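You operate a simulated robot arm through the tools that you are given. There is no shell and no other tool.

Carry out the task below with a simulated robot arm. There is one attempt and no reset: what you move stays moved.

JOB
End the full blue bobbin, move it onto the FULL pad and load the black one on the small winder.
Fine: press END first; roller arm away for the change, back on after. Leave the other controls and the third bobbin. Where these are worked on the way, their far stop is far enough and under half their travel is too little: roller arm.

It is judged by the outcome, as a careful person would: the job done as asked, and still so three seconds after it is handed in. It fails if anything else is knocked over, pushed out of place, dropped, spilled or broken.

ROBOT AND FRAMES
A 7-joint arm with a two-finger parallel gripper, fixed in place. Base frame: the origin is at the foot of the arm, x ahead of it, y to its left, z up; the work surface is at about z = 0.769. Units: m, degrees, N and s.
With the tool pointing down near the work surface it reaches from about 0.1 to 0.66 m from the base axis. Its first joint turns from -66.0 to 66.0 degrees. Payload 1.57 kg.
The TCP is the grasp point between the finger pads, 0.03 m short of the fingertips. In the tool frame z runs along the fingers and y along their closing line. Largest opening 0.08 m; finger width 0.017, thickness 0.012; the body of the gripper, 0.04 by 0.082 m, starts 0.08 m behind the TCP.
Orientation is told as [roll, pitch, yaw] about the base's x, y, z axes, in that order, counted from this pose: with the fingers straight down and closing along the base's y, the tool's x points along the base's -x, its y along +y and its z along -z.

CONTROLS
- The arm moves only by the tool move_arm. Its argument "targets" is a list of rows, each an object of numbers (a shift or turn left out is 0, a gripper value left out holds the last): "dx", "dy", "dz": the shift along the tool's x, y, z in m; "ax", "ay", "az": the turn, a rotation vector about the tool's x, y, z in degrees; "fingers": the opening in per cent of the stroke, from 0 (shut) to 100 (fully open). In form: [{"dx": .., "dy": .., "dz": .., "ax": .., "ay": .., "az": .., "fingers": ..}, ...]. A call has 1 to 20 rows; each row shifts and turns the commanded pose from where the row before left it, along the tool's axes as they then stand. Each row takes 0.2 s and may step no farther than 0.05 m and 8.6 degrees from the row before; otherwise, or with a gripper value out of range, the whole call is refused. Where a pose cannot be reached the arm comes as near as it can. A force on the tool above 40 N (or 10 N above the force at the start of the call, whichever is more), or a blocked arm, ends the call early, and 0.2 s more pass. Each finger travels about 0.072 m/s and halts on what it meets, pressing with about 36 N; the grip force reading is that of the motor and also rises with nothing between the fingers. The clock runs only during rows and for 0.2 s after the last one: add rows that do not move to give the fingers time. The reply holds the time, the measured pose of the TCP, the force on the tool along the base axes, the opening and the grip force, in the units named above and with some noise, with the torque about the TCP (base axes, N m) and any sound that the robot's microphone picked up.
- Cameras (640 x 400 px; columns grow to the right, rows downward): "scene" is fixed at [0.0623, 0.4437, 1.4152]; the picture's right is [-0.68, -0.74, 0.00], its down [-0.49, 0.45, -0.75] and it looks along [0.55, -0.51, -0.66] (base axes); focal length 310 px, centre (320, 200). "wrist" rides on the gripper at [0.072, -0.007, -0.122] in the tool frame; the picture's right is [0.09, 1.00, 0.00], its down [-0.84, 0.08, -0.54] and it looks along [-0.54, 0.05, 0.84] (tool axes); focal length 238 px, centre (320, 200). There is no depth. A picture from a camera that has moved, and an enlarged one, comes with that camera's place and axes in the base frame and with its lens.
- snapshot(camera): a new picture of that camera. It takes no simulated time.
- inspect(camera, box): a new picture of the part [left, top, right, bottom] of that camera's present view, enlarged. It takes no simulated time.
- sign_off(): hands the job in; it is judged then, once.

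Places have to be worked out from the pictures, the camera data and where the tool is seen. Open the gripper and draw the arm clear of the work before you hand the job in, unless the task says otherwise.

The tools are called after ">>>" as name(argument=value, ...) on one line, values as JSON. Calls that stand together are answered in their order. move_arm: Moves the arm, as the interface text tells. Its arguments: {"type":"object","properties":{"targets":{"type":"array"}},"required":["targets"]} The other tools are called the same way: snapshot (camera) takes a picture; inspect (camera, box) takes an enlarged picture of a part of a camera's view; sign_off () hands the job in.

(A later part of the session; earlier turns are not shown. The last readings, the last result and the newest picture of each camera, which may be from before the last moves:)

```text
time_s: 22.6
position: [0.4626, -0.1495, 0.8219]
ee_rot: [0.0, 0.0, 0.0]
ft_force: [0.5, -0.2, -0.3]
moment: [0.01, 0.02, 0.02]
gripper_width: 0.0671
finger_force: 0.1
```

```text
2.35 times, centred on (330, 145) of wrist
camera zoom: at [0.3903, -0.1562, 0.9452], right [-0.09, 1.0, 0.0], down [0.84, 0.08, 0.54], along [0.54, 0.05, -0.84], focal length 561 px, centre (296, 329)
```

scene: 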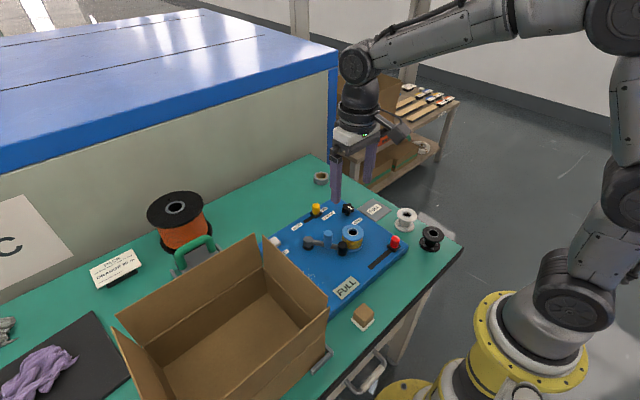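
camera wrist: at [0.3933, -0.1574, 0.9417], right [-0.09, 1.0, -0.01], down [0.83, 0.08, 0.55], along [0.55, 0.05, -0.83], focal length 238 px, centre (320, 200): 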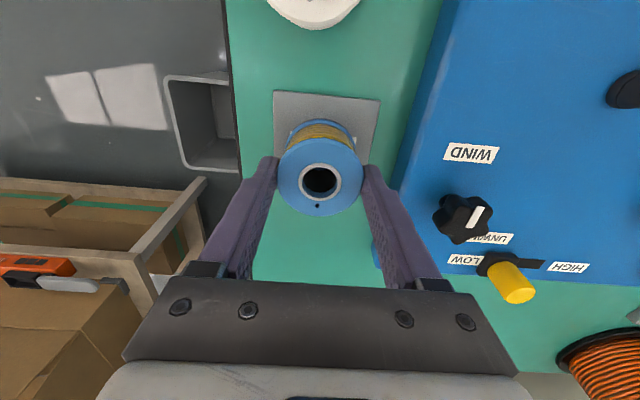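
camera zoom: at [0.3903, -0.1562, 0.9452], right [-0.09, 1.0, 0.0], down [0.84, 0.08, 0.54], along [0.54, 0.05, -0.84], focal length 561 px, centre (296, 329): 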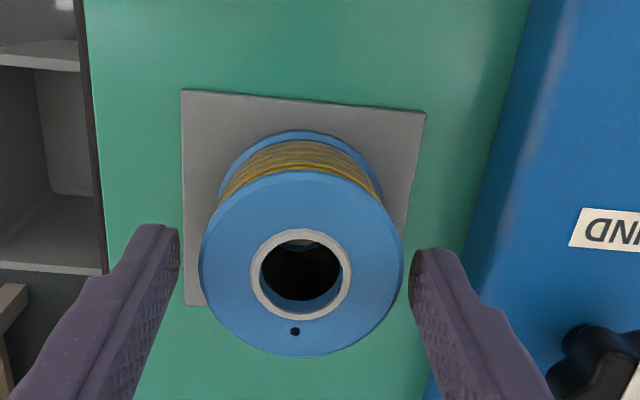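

The bobbin stands freely on the pad. I'll lift straight up clear of it.

>>> move_arm(targets=[{"dz": -0.02}, {"dz": -0.03}, {"dz": -0.04}, {"dz": -0.04}, {}])

>>> inspect(camera="scene", box=[310, 150, 450, 270])

>>> snapshot(camera="wrist")

```text
time_s: 23.8
position: [0.4625, -0.1505, 0.9541]
ee_rot: [0.0, 0.1, 0.0]
ft_force: [0.2, 0.0, -0.3]
moment: [0.02, -0.02, 0.06]
gripper_width: 0.0671
finger_force: 0.1
```

```text
3.33 times, centred on (380, 210) of scene
camera zoom: at [0.0622, 0.4437, 1.4152], right [-0.68, -0.74, 0.0], down [-0.49, 0.45, -0.75], along [0.55, -0.51, -0.66], focal length 1034 px, centre (120, 167)
```

zoom: 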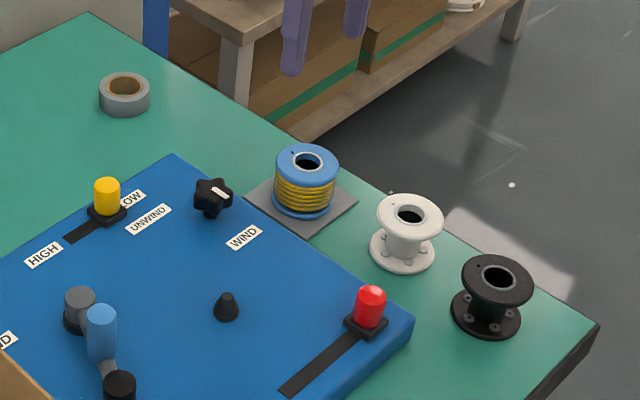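

```text
taken
camera wrist: at [0.3912, -0.1566, 1.0766], right [-0.09, 1.0, 0.0], down [0.84, 0.08, 0.54], along [0.54, 0.05, -0.84], focal length 238 px, centre (320, 200)
```

wrist: 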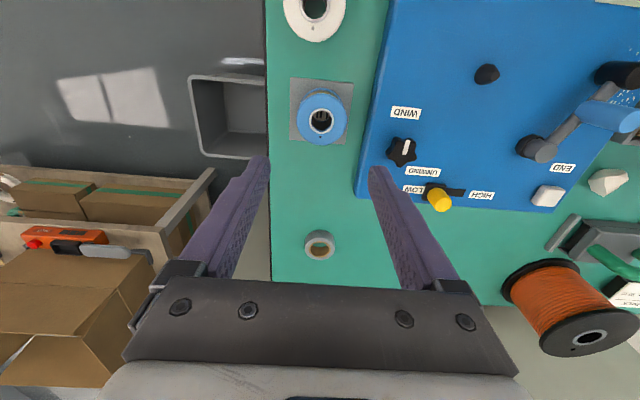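

The blue bobbin is sitting well on the FULL pad. Next I'll move over the black bobbin (≈ (0.263, -0.148)), keeping high above the white one.

>>> move_arm(targets=[{"dx": 0.04, "fingers": 100}, {"dx": 0.04}, {"dx": 0.04}, {"dx": 0.04}, {"dx": 0.039}, {}, {}])

>>> snapshot(camera="wrist")

>>> inspect(camera="scene", box=[340, 130, 480, 270])

```text
time_s: 25.4
position: [0.2643, -0.148, 0.9512]
ee_rot: [0.0, 0.0, 0.0]
ft_force: [0.2, -0.5, 0.2]
moment: [0.03, 0.0, 0.0]
gripper_width: 0.08
finger_force: 0.0
```

```text
taken
camera wrist: at [0.1932, -0.1546, 1.0738], right [-0.09, 1.0, 0.0], down [0.84, 0.08, 0.54], along [0.54, 0.05, -0.84], focal length 238 px, centre (320, 200)
```

wrist: 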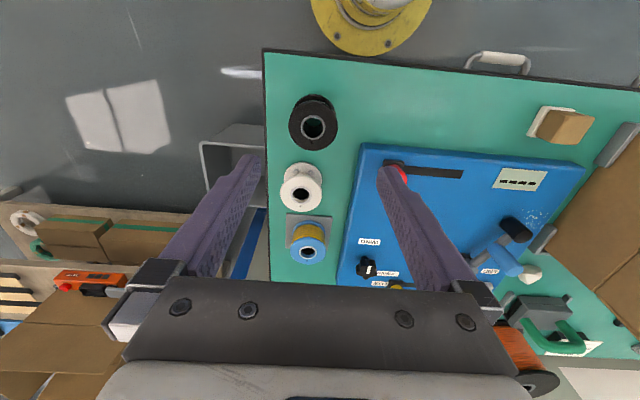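

```text
2.86 times, centred on (410, 200) of scene
camera zoom: at [0.0622, 0.4437, 1.4152], right [-0.68, -0.74, 0.0], down [-0.49, 0.45, -0.75], along [0.55, -0.51, -0.66], focal length 887 px, centre (63, 200)
```

zoom: 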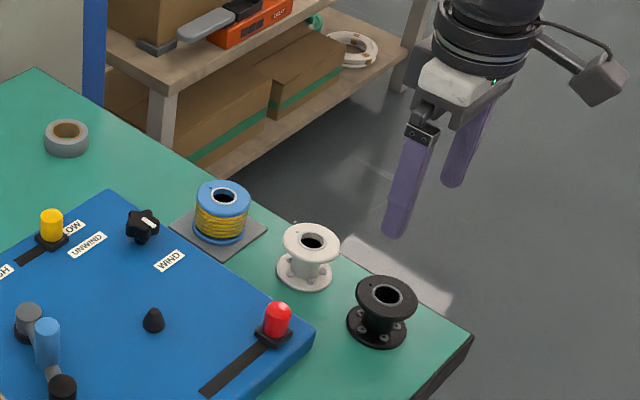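

The black bobbin's hole is visible to the wrist camera. I also note the blue one slipped down in the grip while coming off the spindle, so the spindle seems to hold bobbins firmly. I'll zoom in to place the black one accurately.

>>> inspect(camera="wrist", box=[260, 80, 370, 170])

>>> inspect(camera="scene", box=[400, 210, 460, 260])

>>> inspect(camera="scene", box=[320, 190, 400, 250])

```text
4.44 times, centred on (315, 125) of wrist
camera zoom: at [0.1932, -0.1546, 1.0738], right [-0.09, 1.0, 0.0], down [0.84, 0.08, 0.54], along [0.54, 0.05, -0.84], focal length 1059 px, centre (342, 533)
```

zoom: 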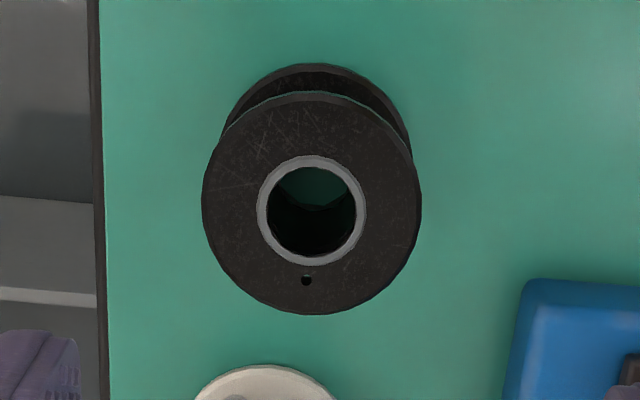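

```text
8.00 times, centred on (430, 235) of scene
camera zoom: at [0.0622, 0.4437, 1.4152], right [-0.68, -0.74, 0.0], down [-0.49, 0.45, -0.75], along [0.55, -0.51, -0.66], focal length 2482 px, centre (-560, -80)
```

zoom: 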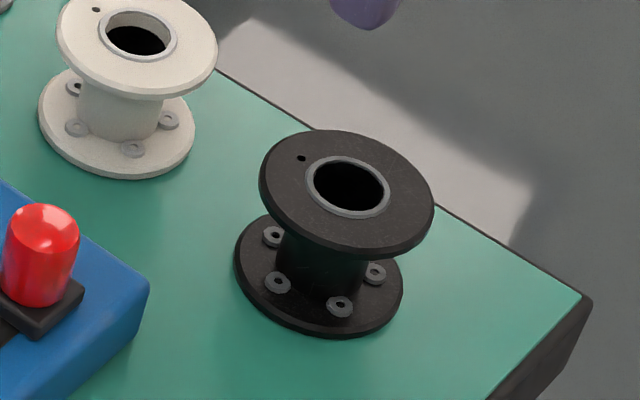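

```text
6.67 times, centred on (360, 220) of scene
camera zoom: at [0.0622, 0.4437, 1.4152], right [-0.68, -0.74, 0.0], down [-0.49, 0.45, -0.75], along [0.55, -0.51, -0.66], focal length 2069 px, centre (53, 67)
```

zoom: 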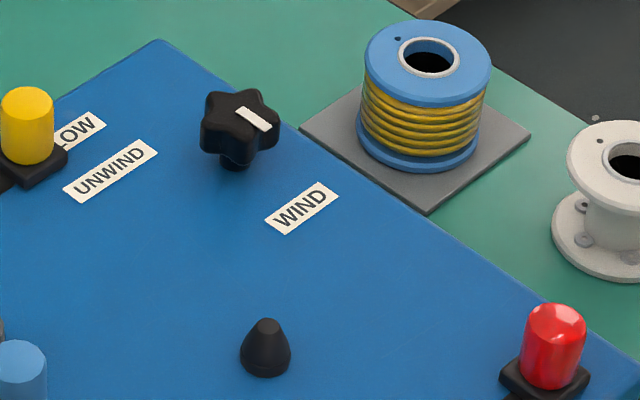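

The black bobbin's centre is at ≈ (0.267, -0.155) and its flange is ≈ 54 mm wide. I'll shift over it and descend part way to recheck alignment.

>>> move_arm(targets=[{"dx": -0.0027, "dy": -0.0072, "dz": 0.03}, {"dz": 0.04}, {}])

>>> inspect(camera="wrist", box=[220, 60, 420, 240])

>>> inspect(camera="scene", box=[380, 170, 480, 270])

```text
time_s: 26.2
position: [0.2659, -0.1568, 0.8807]
ee_rot: [0.0, 0.0, 0.0]
ft_force: [-0.8, -0.3, 0.3]
moment: [-0.03, 0.02, 0.02]
gripper_width: 0.08
finger_force: 0.0
```

```text
2.22 times, centred on (320, 150) of wrist
camera zoom: at [0.1939, -0.1637, 1.0039], right [-0.09, 1.0, 0.0], down [0.84, 0.08, 0.54], along [0.54, 0.05, -0.84], focal length 530 px, centre (320, 311)
```

zoom: 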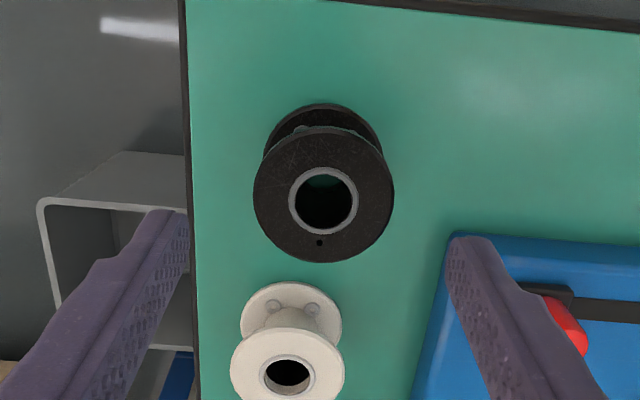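

```text
4.00 times, centred on (430, 220) of scene
camera zoom: at [0.0623, 0.4437, 1.4152], right [-0.68, -0.74, 0.0], down [-0.49, 0.45, -0.75], along [0.55, -0.51, -0.66], focal length 1241 px, centre (-120, 120)
```

zoom: 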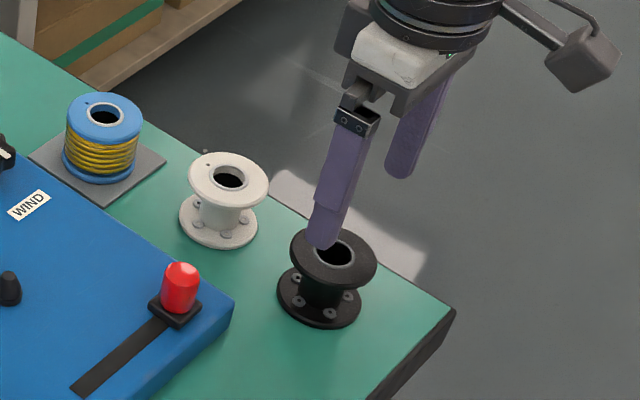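

The black bobbin is at (0.2675, -0.156), nearly centred. I'll correct by a millimetre and descend so the tips are just above the table (TCP z ≈ 0.803).

>>> move_arm(targets=[{"dx": -0.0014, "dy": 0.001, "dz": 0.03}, {"dz": 0.025}, {"dz": 0.014}, {"dz": 0.005}, {"dz": 0.003}, {}])

>>> inspect(camera="wrist", box=[220, 90, 420, 270])

>>> inspect(camera="scene", box=[390, 190, 470, 260])

```text
time_s: 27.6
position: [0.2662, -0.1535, 0.8062]
ee_rot: [0.1, 0.1, 0.0]
ft_force: [-0.1, 0.0, -0.8]
moment: [0.01, 0.0, 0.0]
gripper_width: 0.08
finger_force: 0.0
```

```text
2.22 times, centred on (320, 180) of wrist
camera zoom: at [0.1946, -0.1616, 0.9291], right [-0.09, 1.0, 0.0], down [0.84, 0.08, 0.54], along [0.54, 0.05, -0.84], focal length 530 px, centre (320, 244)
```

zoom: 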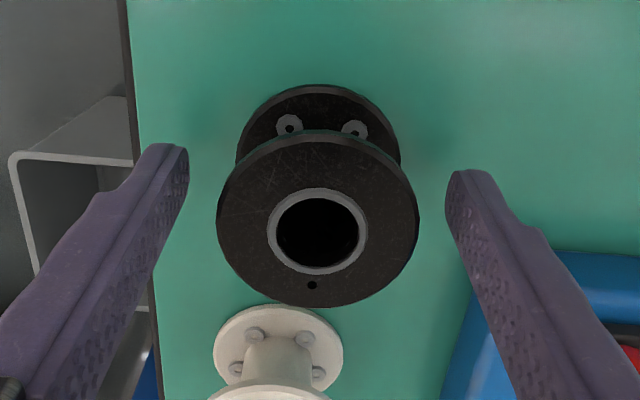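

```text
5.71 times, centred on (430, 225) of scene
camera zoom: at [0.0623, 0.4437, 1.4152], right [-0.68, -0.74, 0.0], down [-0.49, 0.45, -0.75], along [0.55, -0.51, -0.66], focal length 1773 px, centre (-309, 57)
```

zoom: 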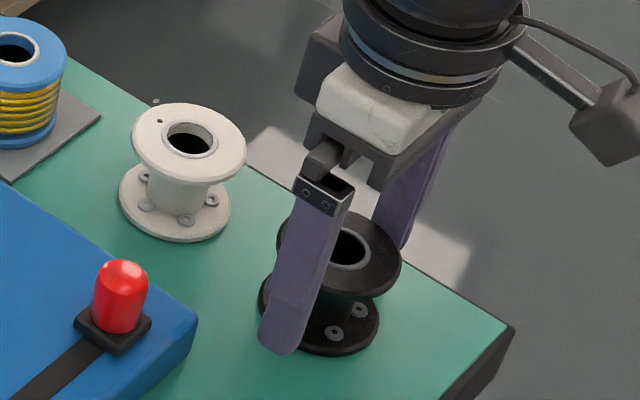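

The fingers are evenly spaced about the black bobbin and just above the table. Closing the grip and lifting a little.

>>> move_arm(targets=[{"fingers": 0}, {}, {}, {}])

>>> inspect(camera="scene", box=[390, 190, 470, 260])

>>> inspect(camera="wrist", box=[220, 90, 420, 270])

```text
time_s: 28.6
position: [0.2661, -0.1554, 0.8075]
ee_rot: [0.0, 0.1, 0.0]
ft_force: [0.2, -0.2, -0.7]
moment: [0.0, -0.04, 0.0]
gripper_width: 0.0544
finger_force: 36.0
```

```text
5.71 times, centred on (430, 225) of scene
camera zoom: at [0.0623, 0.4437, 1.4152], right [-0.68, -0.74, 0.0], down [-0.49, 0.45, -0.75], along [0.55, -0.51, -0.66], focal length 1773 px, centre (-309, 57)
```

zoom: 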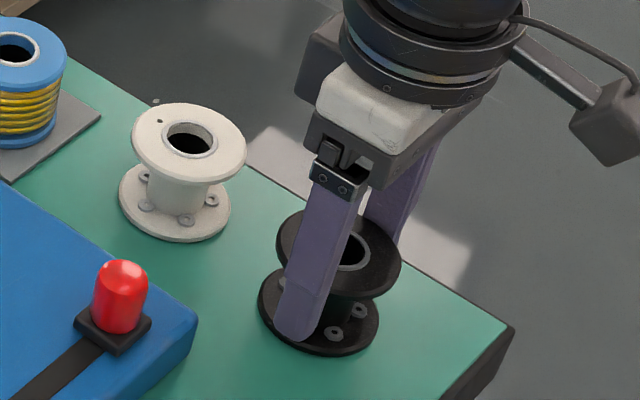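

```text
2.22 times, centred on (320, 180) of wrist
camera zoom: at [0.1946, -0.1615, 0.9293], right [-0.09, 1.0, 0.0], down [0.84, 0.08, 0.54], along [0.54, 0.05, -0.84], focal length 530 px, centre (320, 244)
```

zoom: 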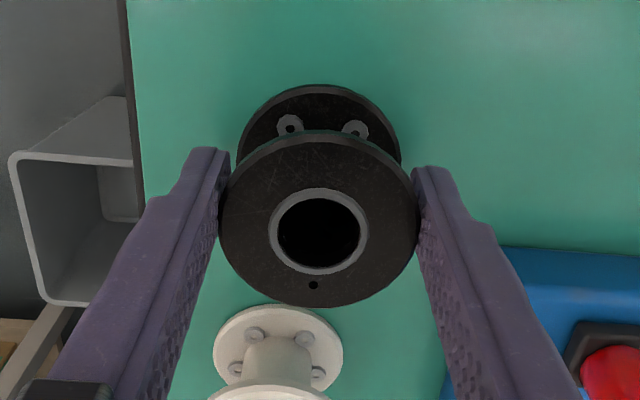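

The black bobbin is gripped at 54.4 mm. I'll lift straight up and check it stays firmly held.

>>> move_arm(targets=[{"dz": -0.01}, {"dz": -0.02}, {"dz": -0.03}, {"dz": -0.035}, {"dz": -0.03}, {}])

>>> inspect(camera="scene", box=[390, 160, 470, 260])

>>> inspect(camera="wrist", box=[220, 90, 420, 270])

```text
time_s: 30.0
position: [0.2674, -0.158, 0.935]
ee_rot: [0.0, 0.0, 0.0]
ft_force: [0.4, 0.2, -1.1]
moment: [-0.01, -0.03, -0.02]
gripper_width: 0.0545
finger_force: 35.7
```

```text
4.00 times, centred on (430, 210) of scene
camera zoom: at [0.0623, 0.4437, 1.4152], right [-0.68, -0.74, 0.0], down [-0.49, 0.45, -0.75], along [0.55, -0.51, -0.66], focal length 1241 px, centre (-120, 160)
```

zoom: 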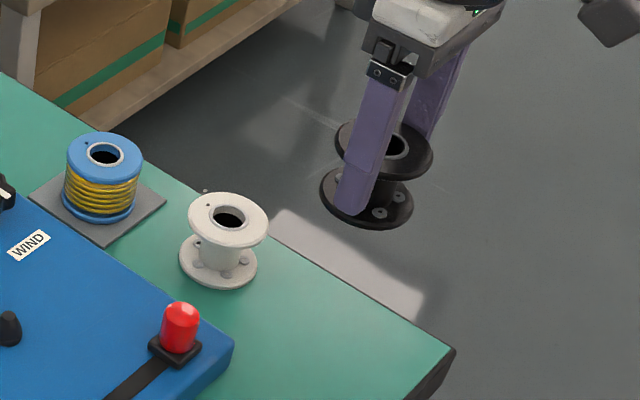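

```text
2.22 times, centred on (320, 180) of wrist
camera zoom: at [0.1964, -0.1637, 1.0572], right [-0.09, 1.0, 0.0], down [0.84, 0.08, 0.54], along [0.54, 0.05, -0.84], focal length 530 px, centre (320, 244)
```

zoom: 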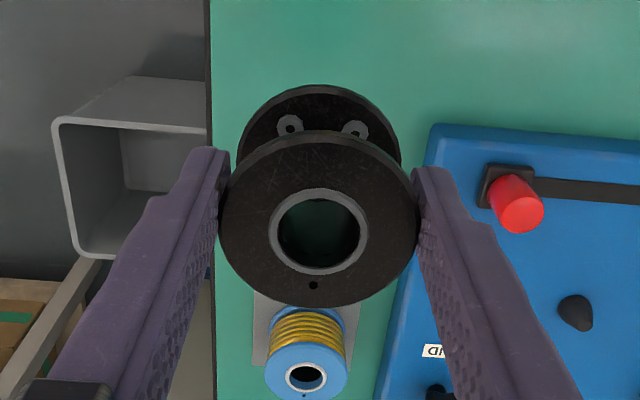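

There is no slip and the bobbin sits as it did on the table. I'll carry it above the spindle at ≈ (0.397, 0.021).

>>> move_arm(targets=[{"dx": -0.0215, "dy": 0.0297}, {"dx": -0.0215, "dy": 0.0297}, {"dx": -0.0215, "dy": 0.0297}, {"dx": -0.0215, "dy": 0.0297}, {"dx": -0.0215, "dy": 0.0297}, {"dx": -0.0215, "dy": 0.0297}, {}, {}])

>>> snapshot(camera="wrist")

>>> inspect(camera="scene", box=[310, 170, 410, 260])

```text
time_s: 31.8
position: [0.3983, 0.0202, 0.9311]
ee_rot: [0.0, 0.0, 0.0]
ft_force: [-0.9, -0.3, -0.3]
moment: [0.0, 0.0, 0.03]
gripper_width: 0.0543
finger_force: 35.5
```

```text
taken
camera wrist: at [0.3261, 0.0145, 1.0539], right [-0.09, 1.0, 0.0], down [0.84, 0.08, 0.54], along [0.54, 0.05, -0.84], focal length 238 px, centre (320, 200)
```

wrist: 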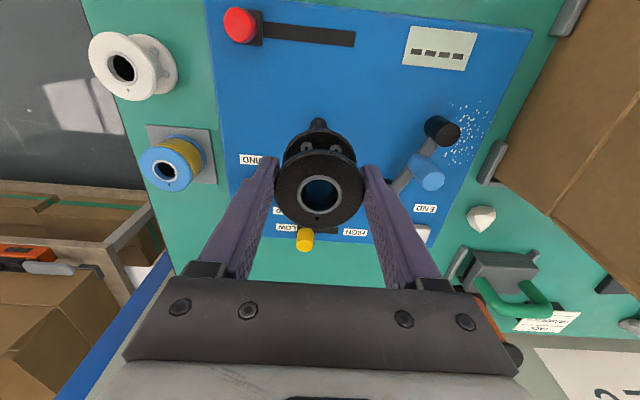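

```text
4.44 times, centred on (360, 215) of scene
camera zoom: at [0.0623, 0.4438, 1.4152], right [-0.68, -0.74, 0.0], down [-0.49, 0.45, -0.75], along [0.55, -0.51, -0.66], focal length 1379 px, centre (142, 133)
```

zoom: 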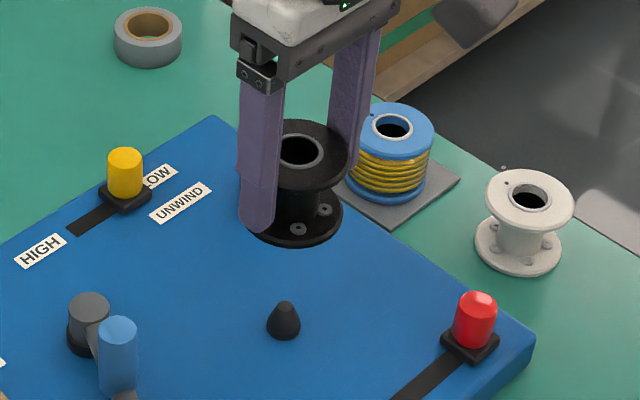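

The arm is above the spindle at the same x-y as when the blue bobbin was gripped. I'll lower until the bobbin's underside is just above the spindle tip and check alignment.

>>> move_arm(targets=[{"dz": 0.03}, {"dz": 0.025}, {"dz": 0.012}, {}])

>>> inspect(camera="scene", box=[320, 190, 390, 255])

>>> inspect(camera="wrist", box=[240, 90, 400, 220])

```text
time_s: 32.8
position: [0.3955, 0.0228, 0.863]
ee_rot: [0.0, 0.0, 0.0]
ft_force: [0.2, 0.7, 0.3]
moment: [0.01, -0.01, 0.0]
gripper_width: 0.0547
finger_force: 36.1
```

```text
6.15 times, centred on (355, 222) of scene
camera zoom: at [0.0623, 0.4437, 1.4152], right [-0.68, -0.74, 0.0], down [-0.49, 0.45, -0.75], along [0.55, -0.51, -0.66], focal length 1910 px, centre (105, 62)
```

zoom: 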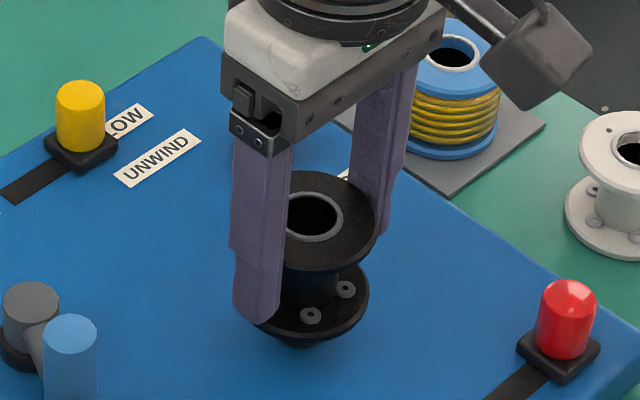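

```text
3.08 times, centred on (320, 155) of wrist
camera zoom: at [0.3235, 0.0159, 0.9864], right [-0.09, 1.0, 0.0], down [0.84, 0.08, 0.54], along [0.54, 0.05, -0.84], focal length 733 px, centre (320, 338)
```

zoom: 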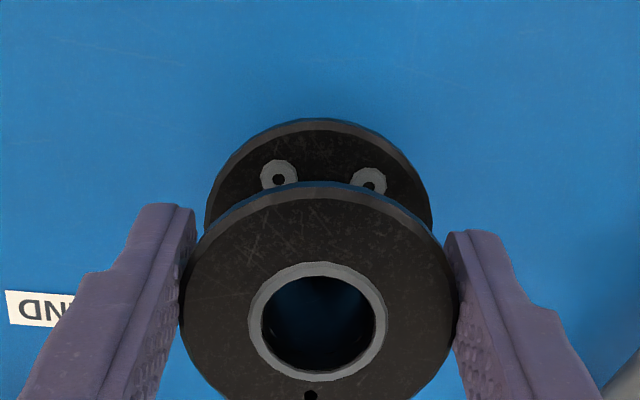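

The actual pose has drifted to (0.3955, 0.0229), about 2 mm off the spindle at ≈ (0.398, 0.0205). I'll look into the hole before correcting.

>>> inspect(camera="wrist", box=[295, 175, 345, 220])

>>> inspect(camera="scene", box=[340, 225, 380, 255])

```text
8.89 times, centred on (320, 198) of wrist
camera zoom: at [0.3235, 0.0159, 0.9864], right [-0.09, 1.0, 0.0], down [0.84, 0.08, 0.54], along [0.54, 0.05, -0.84], focal length 2119 px, centre (320, 222)
```

zoom: 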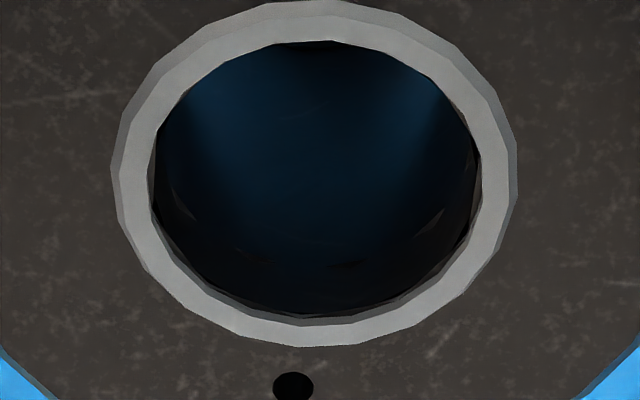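

```text
13.33 times, centred on (360, 240) of scene
camera zoom: at [0.0623, 0.4437, 1.4152], right [-0.68, -0.74, 0.0], down [-0.49, 0.45, -0.75], along [0.55, -0.51, -0.66], focal length 4138 px, centre (-213, -333)
```

zoom: 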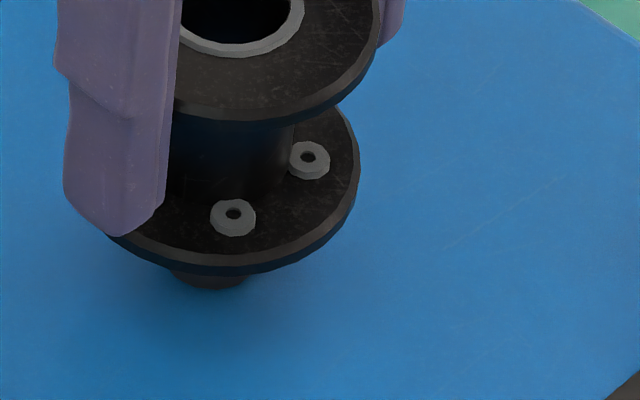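

Compared with the spindle estimate (≈ (0.3975, 0.0203)), the bobbin is about 2.5 mm off in x and y. I'll correct this and re-read the pose.

>>> move_arm(targets=[{"dx": -0.0022, "dy": -0.0024}, {}, {}])

>>> inspect(camera="scene", box=[340, 225, 380, 255])

>>> inspect(camera="wrist", box=[295, 175, 345, 220])

```text
time_s: 33.6
position: [0.3956, 0.0204, 0.8639]
ee_rot: [0.1, 0.0, 0.0]
ft_force: [0.6, 0.3, -0.1]
moment: [0.01, -0.01, -0.02]
gripper_width: 0.0547
finger_force: 36.2
```

```text
13.33 times, centred on (360, 240) of scene
camera zoom: at [0.0623, 0.4437, 1.4152], right [-0.68, -0.74, 0.0], down [-0.49, 0.45, -0.75], along [0.55, -0.51, -0.66], focal length 4138 px, centre (-213, -333)
```

zoom: 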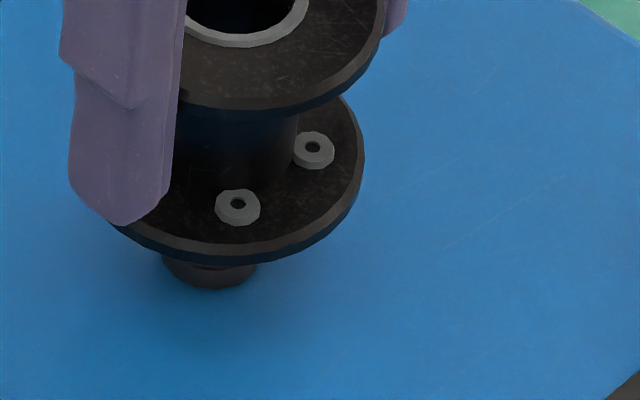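

```text
8.89 times, centred on (320, 198) of wrist
camera zoom: at [0.3248, 0.0132, 0.9861], right [-0.09, 1.0, 0.0], down [0.84, 0.08, 0.54], along [0.54, 0.05, -0.84], focal length 2119 px, centre (320, 222)
```

zoom: 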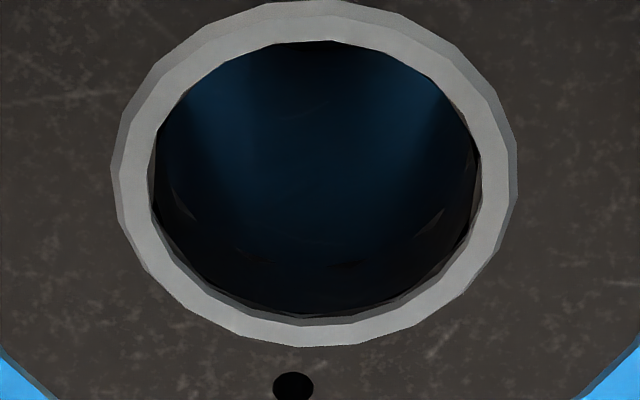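

The bobbin now lines up over the spindle, allowing for perspective. I'll lower it slowly onto the cone, watching force.

>>> move_arm(targets=[{"dz": 0.006}, {"dz": 0.005}, {"dz": 0.004}, {}])

>>> inspect(camera="scene", box=[320, 200, 390, 260])

```text
time_s: 34.6
position: [0.3969, 0.022, 0.8486]
ee_rot: [0.1, 0.0, -0.1]
ft_force: [0.3, -0.2, -0.4]
moment: [0.01, 0.03, -0.03]
gripper_width: 0.0545
finger_force: 36.2
```

```text
6.67 times, centred on (355, 230) of scene
camera zoom: at [0.0623, 0.4437, 1.4152], right [-0.68, -0.74, 0.0], down [-0.49, 0.45, -0.75], along [0.55, -0.51, -0.66], focal length 2069 px, centre (87, 0)
```

zoom: 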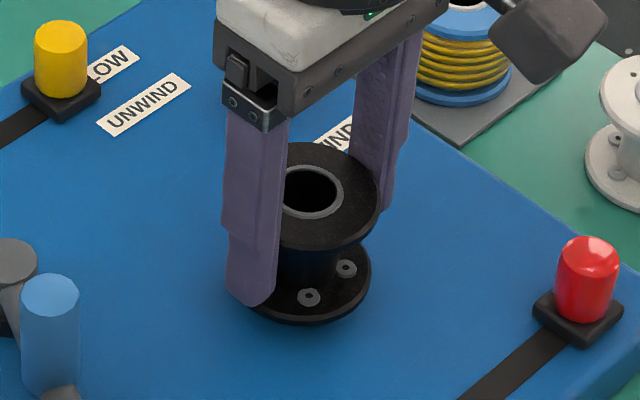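

There is no resistance yet at TCP z = 0.8486. Continuing down in small steps.

>>> move_arm(targets=[{"dz": 0.004}, {"dz": 0.004}, {}])

>>> inspect(camera="wrist", box=[240, 90, 400, 250])

```text
time_s: 35.4
position: [0.3971, 0.0194, 0.8402]
ee_rot: [0.0, -0.1, 0.0]
ft_force: [1.0, 0.0, -0.2]
moment: [0.0, 0.0, 0.02]
gripper_width: 0.0545
finger_force: 36.0
```

```text
2.50 times, centred on (320, 170) of wrist
camera zoom: at [0.3254, 0.0126, 0.9626], right [-0.09, 1.0, 0.0], down [0.84, 0.08, 0.54], along [0.54, 0.05, -0.84], focal length 596 px, centre (320, 275)
```

zoom: 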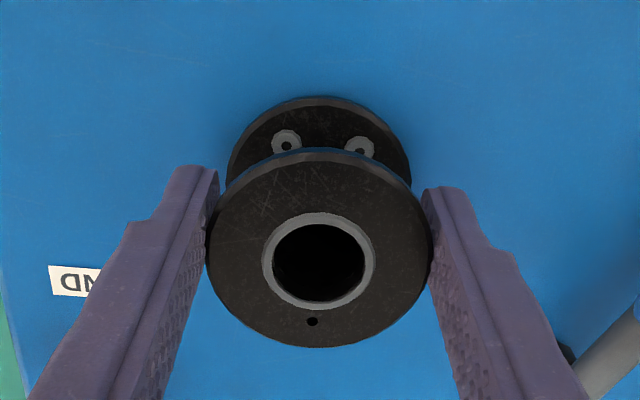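

The hole now shows dark, so the spindle tip is inside, and there is no side force. Continuing down.

>>> move_arm(targets=[{"dz": 0.003}, {"dz": 0.003}, {}])

```text
time_s: 36.2
position: [0.3975, 0.0199, 0.8353]
ee_rot: [0.0, -0.2, 0.0]
ft_force: [-9.1, -2.5, 26.6]
moment: [-0.01, -0.06, -0.04]
gripper_width: 0.0544
finger_force: 36.0
```

There is 26.6 N of upward force with the bobbin bottom at ≈ 0.797. I'll check whether that is the seat or the start of the spindle's hold.

>>> inspect(camera="scene", box=[330, 215, 385, 255])

>>> inspect(camera="wrist", box=[240, 90, 400, 250])

```text
10.00 times, centred on (358, 235) of scene
camera zoom: at [0.0617, 0.4437, 1.4153], right [-0.68, -0.74, 0.0], down [-0.49, 0.45, -0.75], along [0.55, -0.51, -0.66], focal length 3103 px, centre (-55, -150)
```

zoom: 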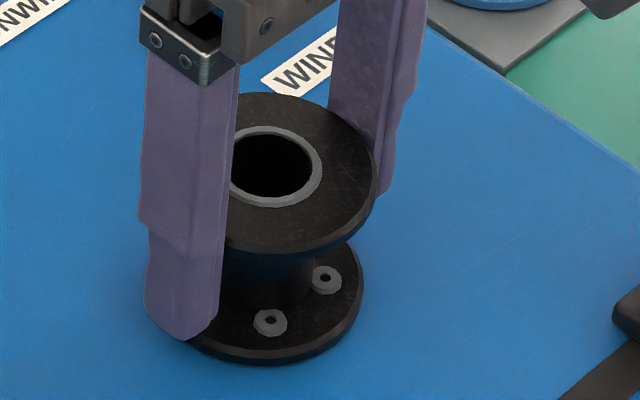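

```text
2.50 times, centred on (320, 170) of wrist
camera zoom: at [0.3261, 0.0134, 0.9573], right [-0.09, 1.0, 0.0], down [0.83, 0.08, 0.55], along [0.54, 0.05, -0.84], focal length 596 px, centre (320, 275)
```

zoom: 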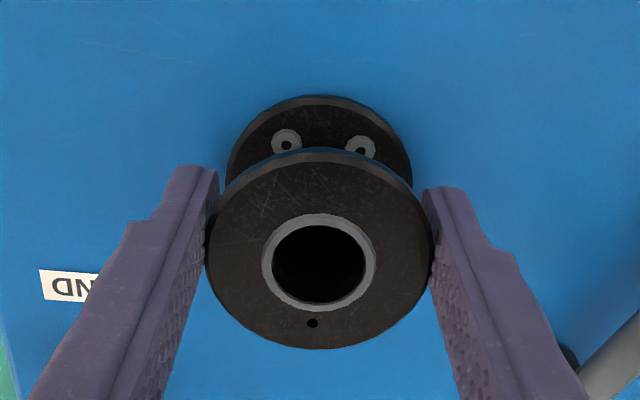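

The flange looks about level with where the blue one sat, with a slight sideways load, so it may be just short of the seat. I'll relieve the load slightly, open the fingers so the bobbin can centre itself, and look again.

>>> move_arm(targets=[{"dz": -0.001}, {"fingers": 100}, {}, {}])

>>> inspect(camera="scene", box=[330, 215, 385, 255])

>>> inspect(camera="wrist", box=[240, 90, 400, 250])

```text
time_s: 37.2
position: [0.3973, 0.0202, 0.8347]
ee_rot: [-0.1, -0.1, 0.0]
ft_force: [-0.4, -0.5, 0.0]
moment: [-0.01, -0.01, 0.02]
gripper_width: 0.08
finger_force: 0.0
```

```text
10.00 times, centred on (358, 235) of scene
camera zoom: at [0.0623, 0.4437, 1.4152], right [-0.68, -0.74, 0.0], down [-0.49, 0.45, -0.75], along [0.55, -0.51, -0.66], focal length 3103 px, centre (-55, -150)
```

zoom: 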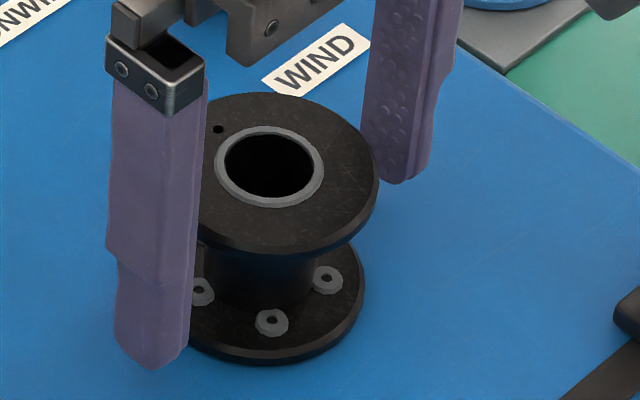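

```text
2.50 times, centred on (320, 170) of wrist
camera zoom: at [0.3256, 0.013, 0.9571], right [-0.09, 1.0, 0.0], down [0.84, 0.08, 0.54], along [0.54, 0.05, -0.84], focal length 596 px, centre (320, 275)
```

zoom: 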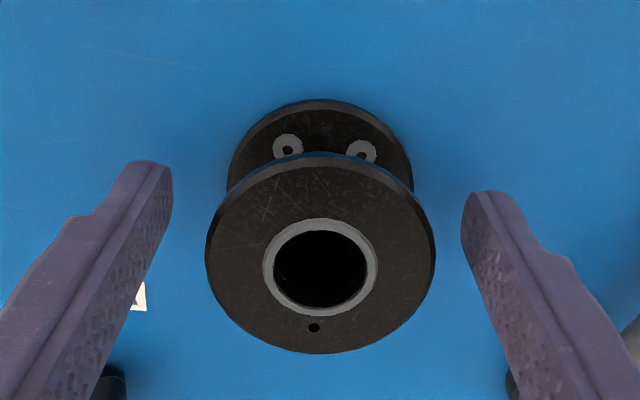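

The bobbin is loose on the spindle and sits within about 1 mm of where the blue one did. To be sure it is seated, I'll lift clear, narrow the fingers to span its rim, and press gently from above.

>>> move_arm(targets=[{"dz": -0.02}, {"dz": -0.03}, {"dz": -0.02}, {"fingers": 46}, {}, {}])

>>> inspect(camera="scene", box=[330, 205, 385, 255])

>>> inspect(camera="wrist", box=[240, 60, 400, 220])

```text
time_s: 38.6
position: [0.3995, 0.0194, 0.9053]
ee_rot: [-0.1, 0.0, 0.0]
ft_force: [0.4, 0.6, 1.1]
moment: [0.01, 0.02, -0.03]
gripper_width: 0.0368
finger_force: 0.0
```

```text
8.00 times, centred on (358, 230) of scene
camera zoom: at [0.0623, 0.4437, 1.4152], right [-0.68, -0.74, 0.0], down [-0.49, 0.45, -0.75], along [0.55, -0.51, -0.66], focal length 2482 px, centre (20, -40)
```

zoom: 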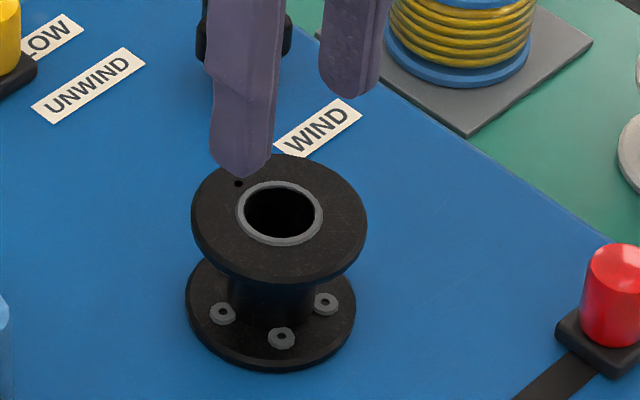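

```text
2.50 times, centred on (320, 140) of wrist
camera zoom: at [0.3284, 0.0126, 1.0285], right [-0.09, 1.0, 0.0], down [0.84, 0.08, 0.54], along [0.54, 0.05, -0.84], focal length 596 px, centre (320, 350)
```

zoom: 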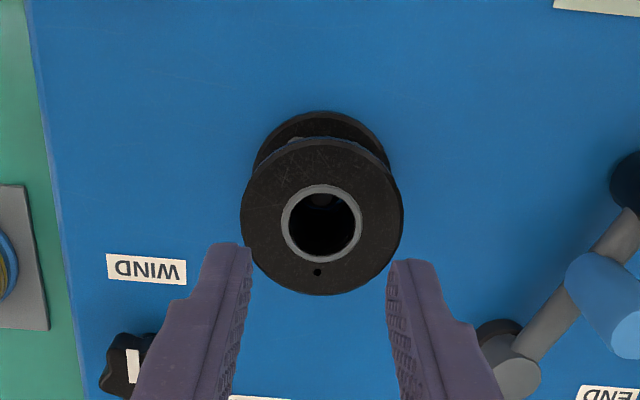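

The bobbin stands upright, about 2 mm further +x than the blue one was. I'll look into its hole to see the spindle inside before pressing.

>>> inspect(camera="wrist", box=[295, 125, 345, 175])

>>> inspect(camera="scene", box=[340, 220, 378, 252])

```text
8.00 times, centred on (320, 150) of wrist
camera zoom: at [0.3284, 0.0126, 1.0285], right [-0.09, 1.0, 0.0], down [0.84, 0.08, 0.54], along [0.54, 0.05, -0.84], focal length 1907 px, centre (320, 600)
```

zoom: 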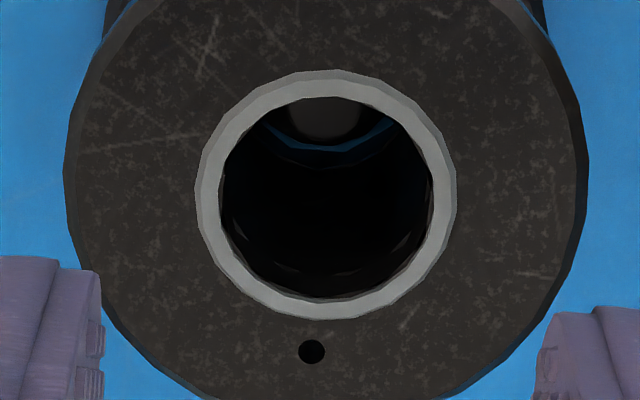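

```text
12.50 times, centred on (359, 236) of scene
camera zoom: at [0.0623, 0.4437, 1.4152], right [-0.68, -0.74, 0.0], down [-0.49, 0.45, -0.75], along [0.55, -0.51, -0.66], focal length 3879 px, centre (-168, -250)
```

zoom: 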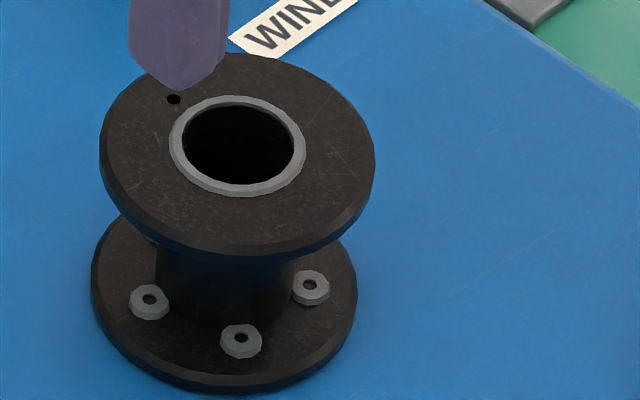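

Triangulation gives its top at z ≈ 0.838, the same as the blue one had, with the spindle visible inside the hole. I'll make a gentle confirming press on the rim.

>>> move_arm(targets=[{"dz": 0.02}, {"dz": 0.01}, {"dz": 0.003}, {"dz": 0.002}, {}])

>>> inspect(camera="scene", box=[330, 205, 385, 255])

```text
time_s: 39.8
position: [0.3979, 0.0202, 0.8703]
ee_rot: [0.1, 0.0, 0.0]
ft_force: [-0.1, 0.4, 0.2]
moment: [-0.02, 0.01, -0.01]
gripper_width: 0.0369
finger_force: 0.0
```

```text
8.00 times, centred on (358, 230) of scene
camera zoom: at [0.0623, 0.4437, 1.4152], right [-0.68, -0.74, 0.0], down [-0.49, 0.45, -0.75], along [0.55, -0.51, -0.66], focal length 2482 px, centre (20, -40)
```

zoom: 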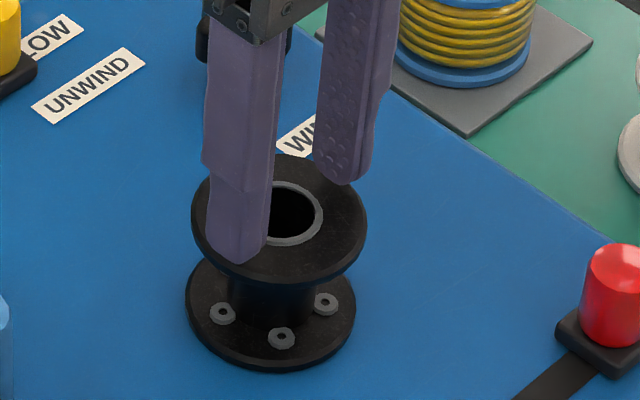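

The tips are right above the rim with no contact yet. Two or three more millimetres to touch and press lightly.

>>> move_arm(targets=[{"dz": 0.002}, {"dz": 0.002}, {"dz": 0.002}, {}])

>>> inspect(camera="scene", box=[330, 205, 385, 255])

```text
time_s: 40.8
position: [0.3975, 0.02, 0.8655]
ee_rot: [0.0, -0.2, 0.0]
ft_force: [-7.4, -2.1, 21.7]
moment: [-0.09, 0.36, -0.03]
gripper_width: 0.0368
finger_force: 0.1
```

```text
8.00 times, centred on (358, 230) of scene
camera zoom: at [0.0618, 0.4437, 1.4153], right [-0.68, -0.74, 0.0], down [-0.49, 0.45, -0.75], along [0.55, -0.51, -0.66], focal length 2482 px, centre (20, -40)
```

zoom: 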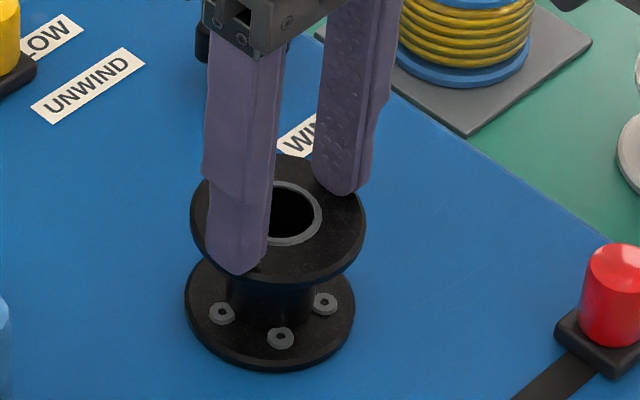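

The rim takes 22 N without moving, so the black bobbin is firmly on its seat. I'll lift off and compare with the very first close-up of the blue bobbin, using the same picture box.

>>> move_arm(targets=[{"dz": -0.006}, {"dz": -0.03}, {"dz": -0.04}, {"dz": -0.03}, {}])

>>> inspect(camera="scene", box=[300, 205, 400, 265])

>>> snapshot(camera="wrist")

```text
time_s: 42.0
position: [0.3959, 0.0188, 0.9724]
ee_rot: [0.0, 0.0, -0.1]
ft_force: [-0.4, -0.3, -0.4]
moment: [-0.03, -0.04, 0.0]
gripper_width: 0.0368
finger_force: 0.2
```

```text
6.40 times, centred on (350, 235) of scene
camera zoom: at [0.0622, 0.4437, 1.4152], right [-0.68, -0.74, 0.0], down [-0.49, 0.45, -0.75], along [0.55, -0.51, -0.66], focal length 1986 px, centre (128, -24)
```

zoom: 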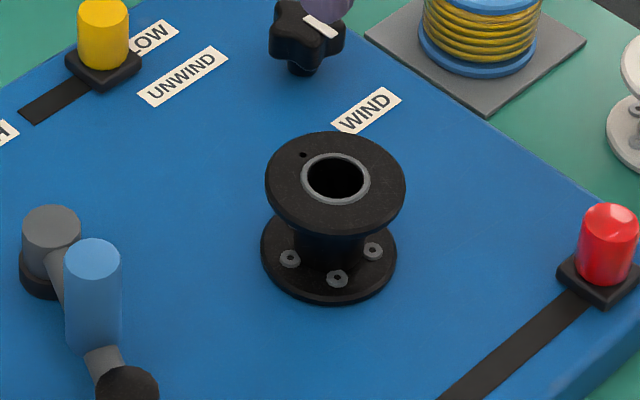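

```text
taken
camera wrist: at [0.3237, 0.0117, 1.0949], right [-0.09, 1.0, 0.0], down [0.84, 0.08, 0.54], along [0.54, 0.05, -0.84], focal length 238 px, centre (320, 200)
```

wrist: 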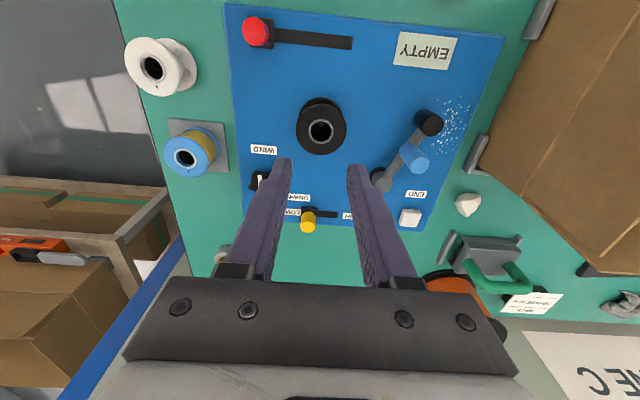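

The display now reads "EMPTY", so the winder recognises the black bobbin, and its silhouette matches the blue one's seat. Now I'll locate the roller-arm peg again before swinging it back.

>>> inspect(camera="wrist", box=[340, 90, 480, 200])

>>> inspect(camera="scene", box=[290, 225, 350, 275])

```text
3.64 times, centred on (410, 145) of wrist
camera zoom: at [0.3237, 0.0117, 1.0949], right [-0.09, 1.0, 0.0], down [0.84, 0.08, 0.54], along [0.54, 0.05, -0.84], focal length 867 px, centre (-7, 400)
```

zoom: 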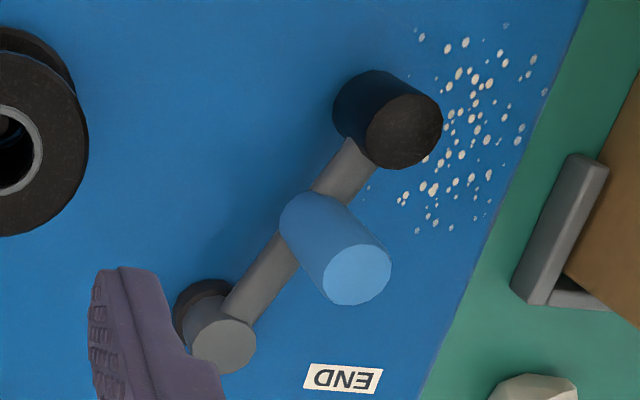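

```text
8.00 times, centred on (320, 250) of scene
camera zoom: at [0.0622, 0.4437, 1.4152], right [-0.68, -0.74, 0.0], down [-0.49, 0.45, -0.75], along [0.55, -0.51, -0.66], focal length 2482 px, centre (320, -200)
```

zoom: 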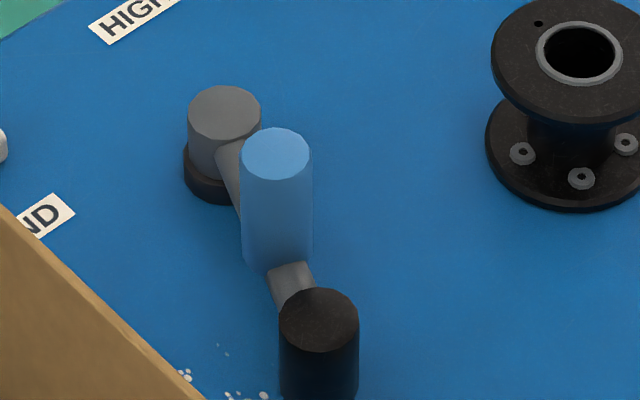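

The peg is at ≈ (0.419, 0.130, top ≈ 0.86). I'll move above it with the fingers about 40 mm apart.

>>> move_arm(targets=[{"dx": -0.0058, "dy": 0.0277, "fingers": 52}, {"dx": -0.0058, "dy": 0.0277}, {"dx": -0.0058, "dy": 0.0277}, {"dx": -0.0058, "dy": 0.0277, "dz": 0.02}, {}, {}])

>>> inspect(camera="wrist", box=[220, 0, 420, 200])

>>> inspect(camera="scene", box=[270, 170, 390, 275])

```text
time_s: 43.4
position: [0.4208, 0.1331, 0.9504]
ee_rot: [0.0, 0.0, 0.0]
ft_force: [-0.2, 0.6, 0.9]
moment: [0.02, 0.02, 0.03]
gripper_width: 0.0415
finger_force: 0.1
```

```text
2.00 times, centred on (320, 100) of wrist
camera zoom: at [0.3484, 0.1253, 1.0732], right [-0.09, 1.0, 0.0], down [0.84, 0.08, 0.54], along [0.54, 0.05, -0.84], focal length 477 px, centre (320, 400)
```

zoom: 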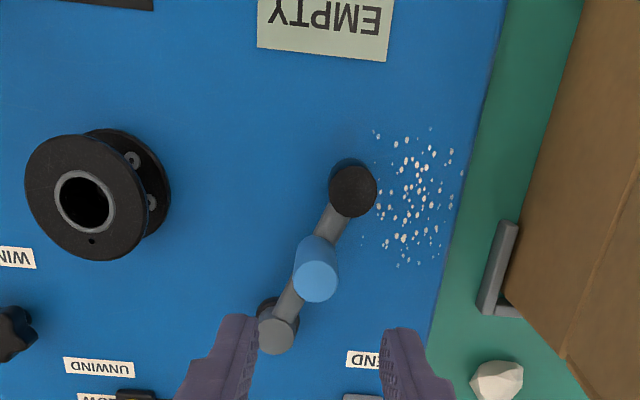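

```text
3.81 times, centred on (330, 222) of scene
camera zoom: at [0.0623, 0.4438, 1.4152], right [-0.68, -0.74, 0.0], down [-0.49, 0.45, -0.75], along [0.55, -0.51, -0.66], focal length 1182 px, centre (282, 114)
```

zoom: 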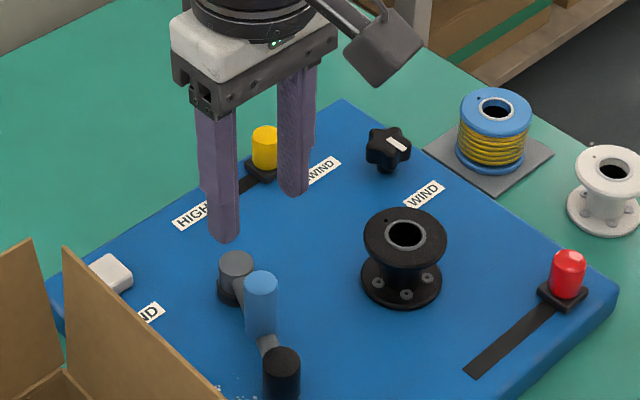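

The peg is between the fingers; I'll shift 2 mm in -y, lower around it, and narrow the fingers.

>>> move_arm(targets=[{"dy": -0.002, "dz": 0.03}, {"dz": 0.03}, {"dz": 0.015}, {"dz": 0.006}, {"fingers": 35}, {}])

>>> inspect(camera="wrist", box=[220, 0, 420, 200])

>>> inspect(camera="scene", box=[280, 190, 390, 275])

```text
time_s: 44.8
position: [0.421, 0.1306, 0.868]
ee_rot: [0.0, 0.0, -0.1]
ft_force: [-0.3, 0.8, 0.2]
moment: [-0.01, 0.0, -0.02]
gripper_width: 0.0279
finger_force: 0.0
```

```text
2.00 times, centred on (320, 100) of wrist
camera zoom: at [0.3501, 0.1228, 0.9902], right [-0.09, 1.0, 0.0], down [0.84, 0.08, 0.54], along [0.54, 0.05, -0.84], focal length 477 px, centre (320, 400)
```

zoom: 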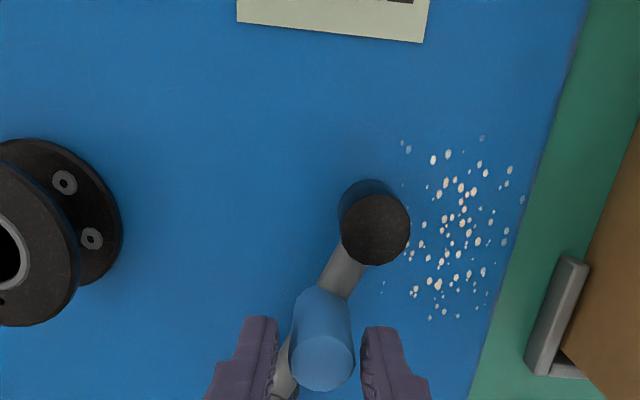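

```text
4.71 times, centred on (335, 232) of scene
camera zoom: at [0.0623, 0.4437, 1.4152], right [-0.68, -0.74, 0.0], down [-0.49, 0.45, -0.75], along [0.55, -0.51, -0.66], focal length 1460 px, centre (249, 47)
```

zoom: 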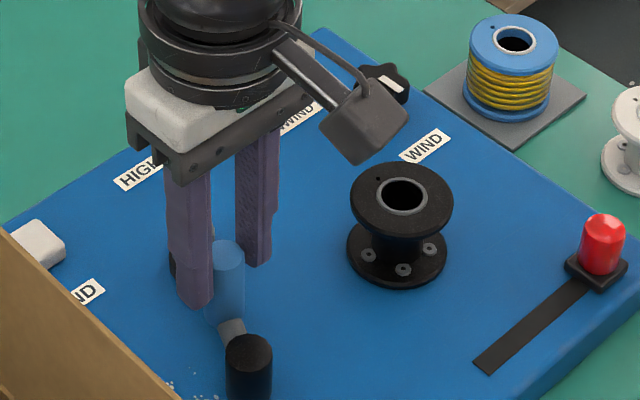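

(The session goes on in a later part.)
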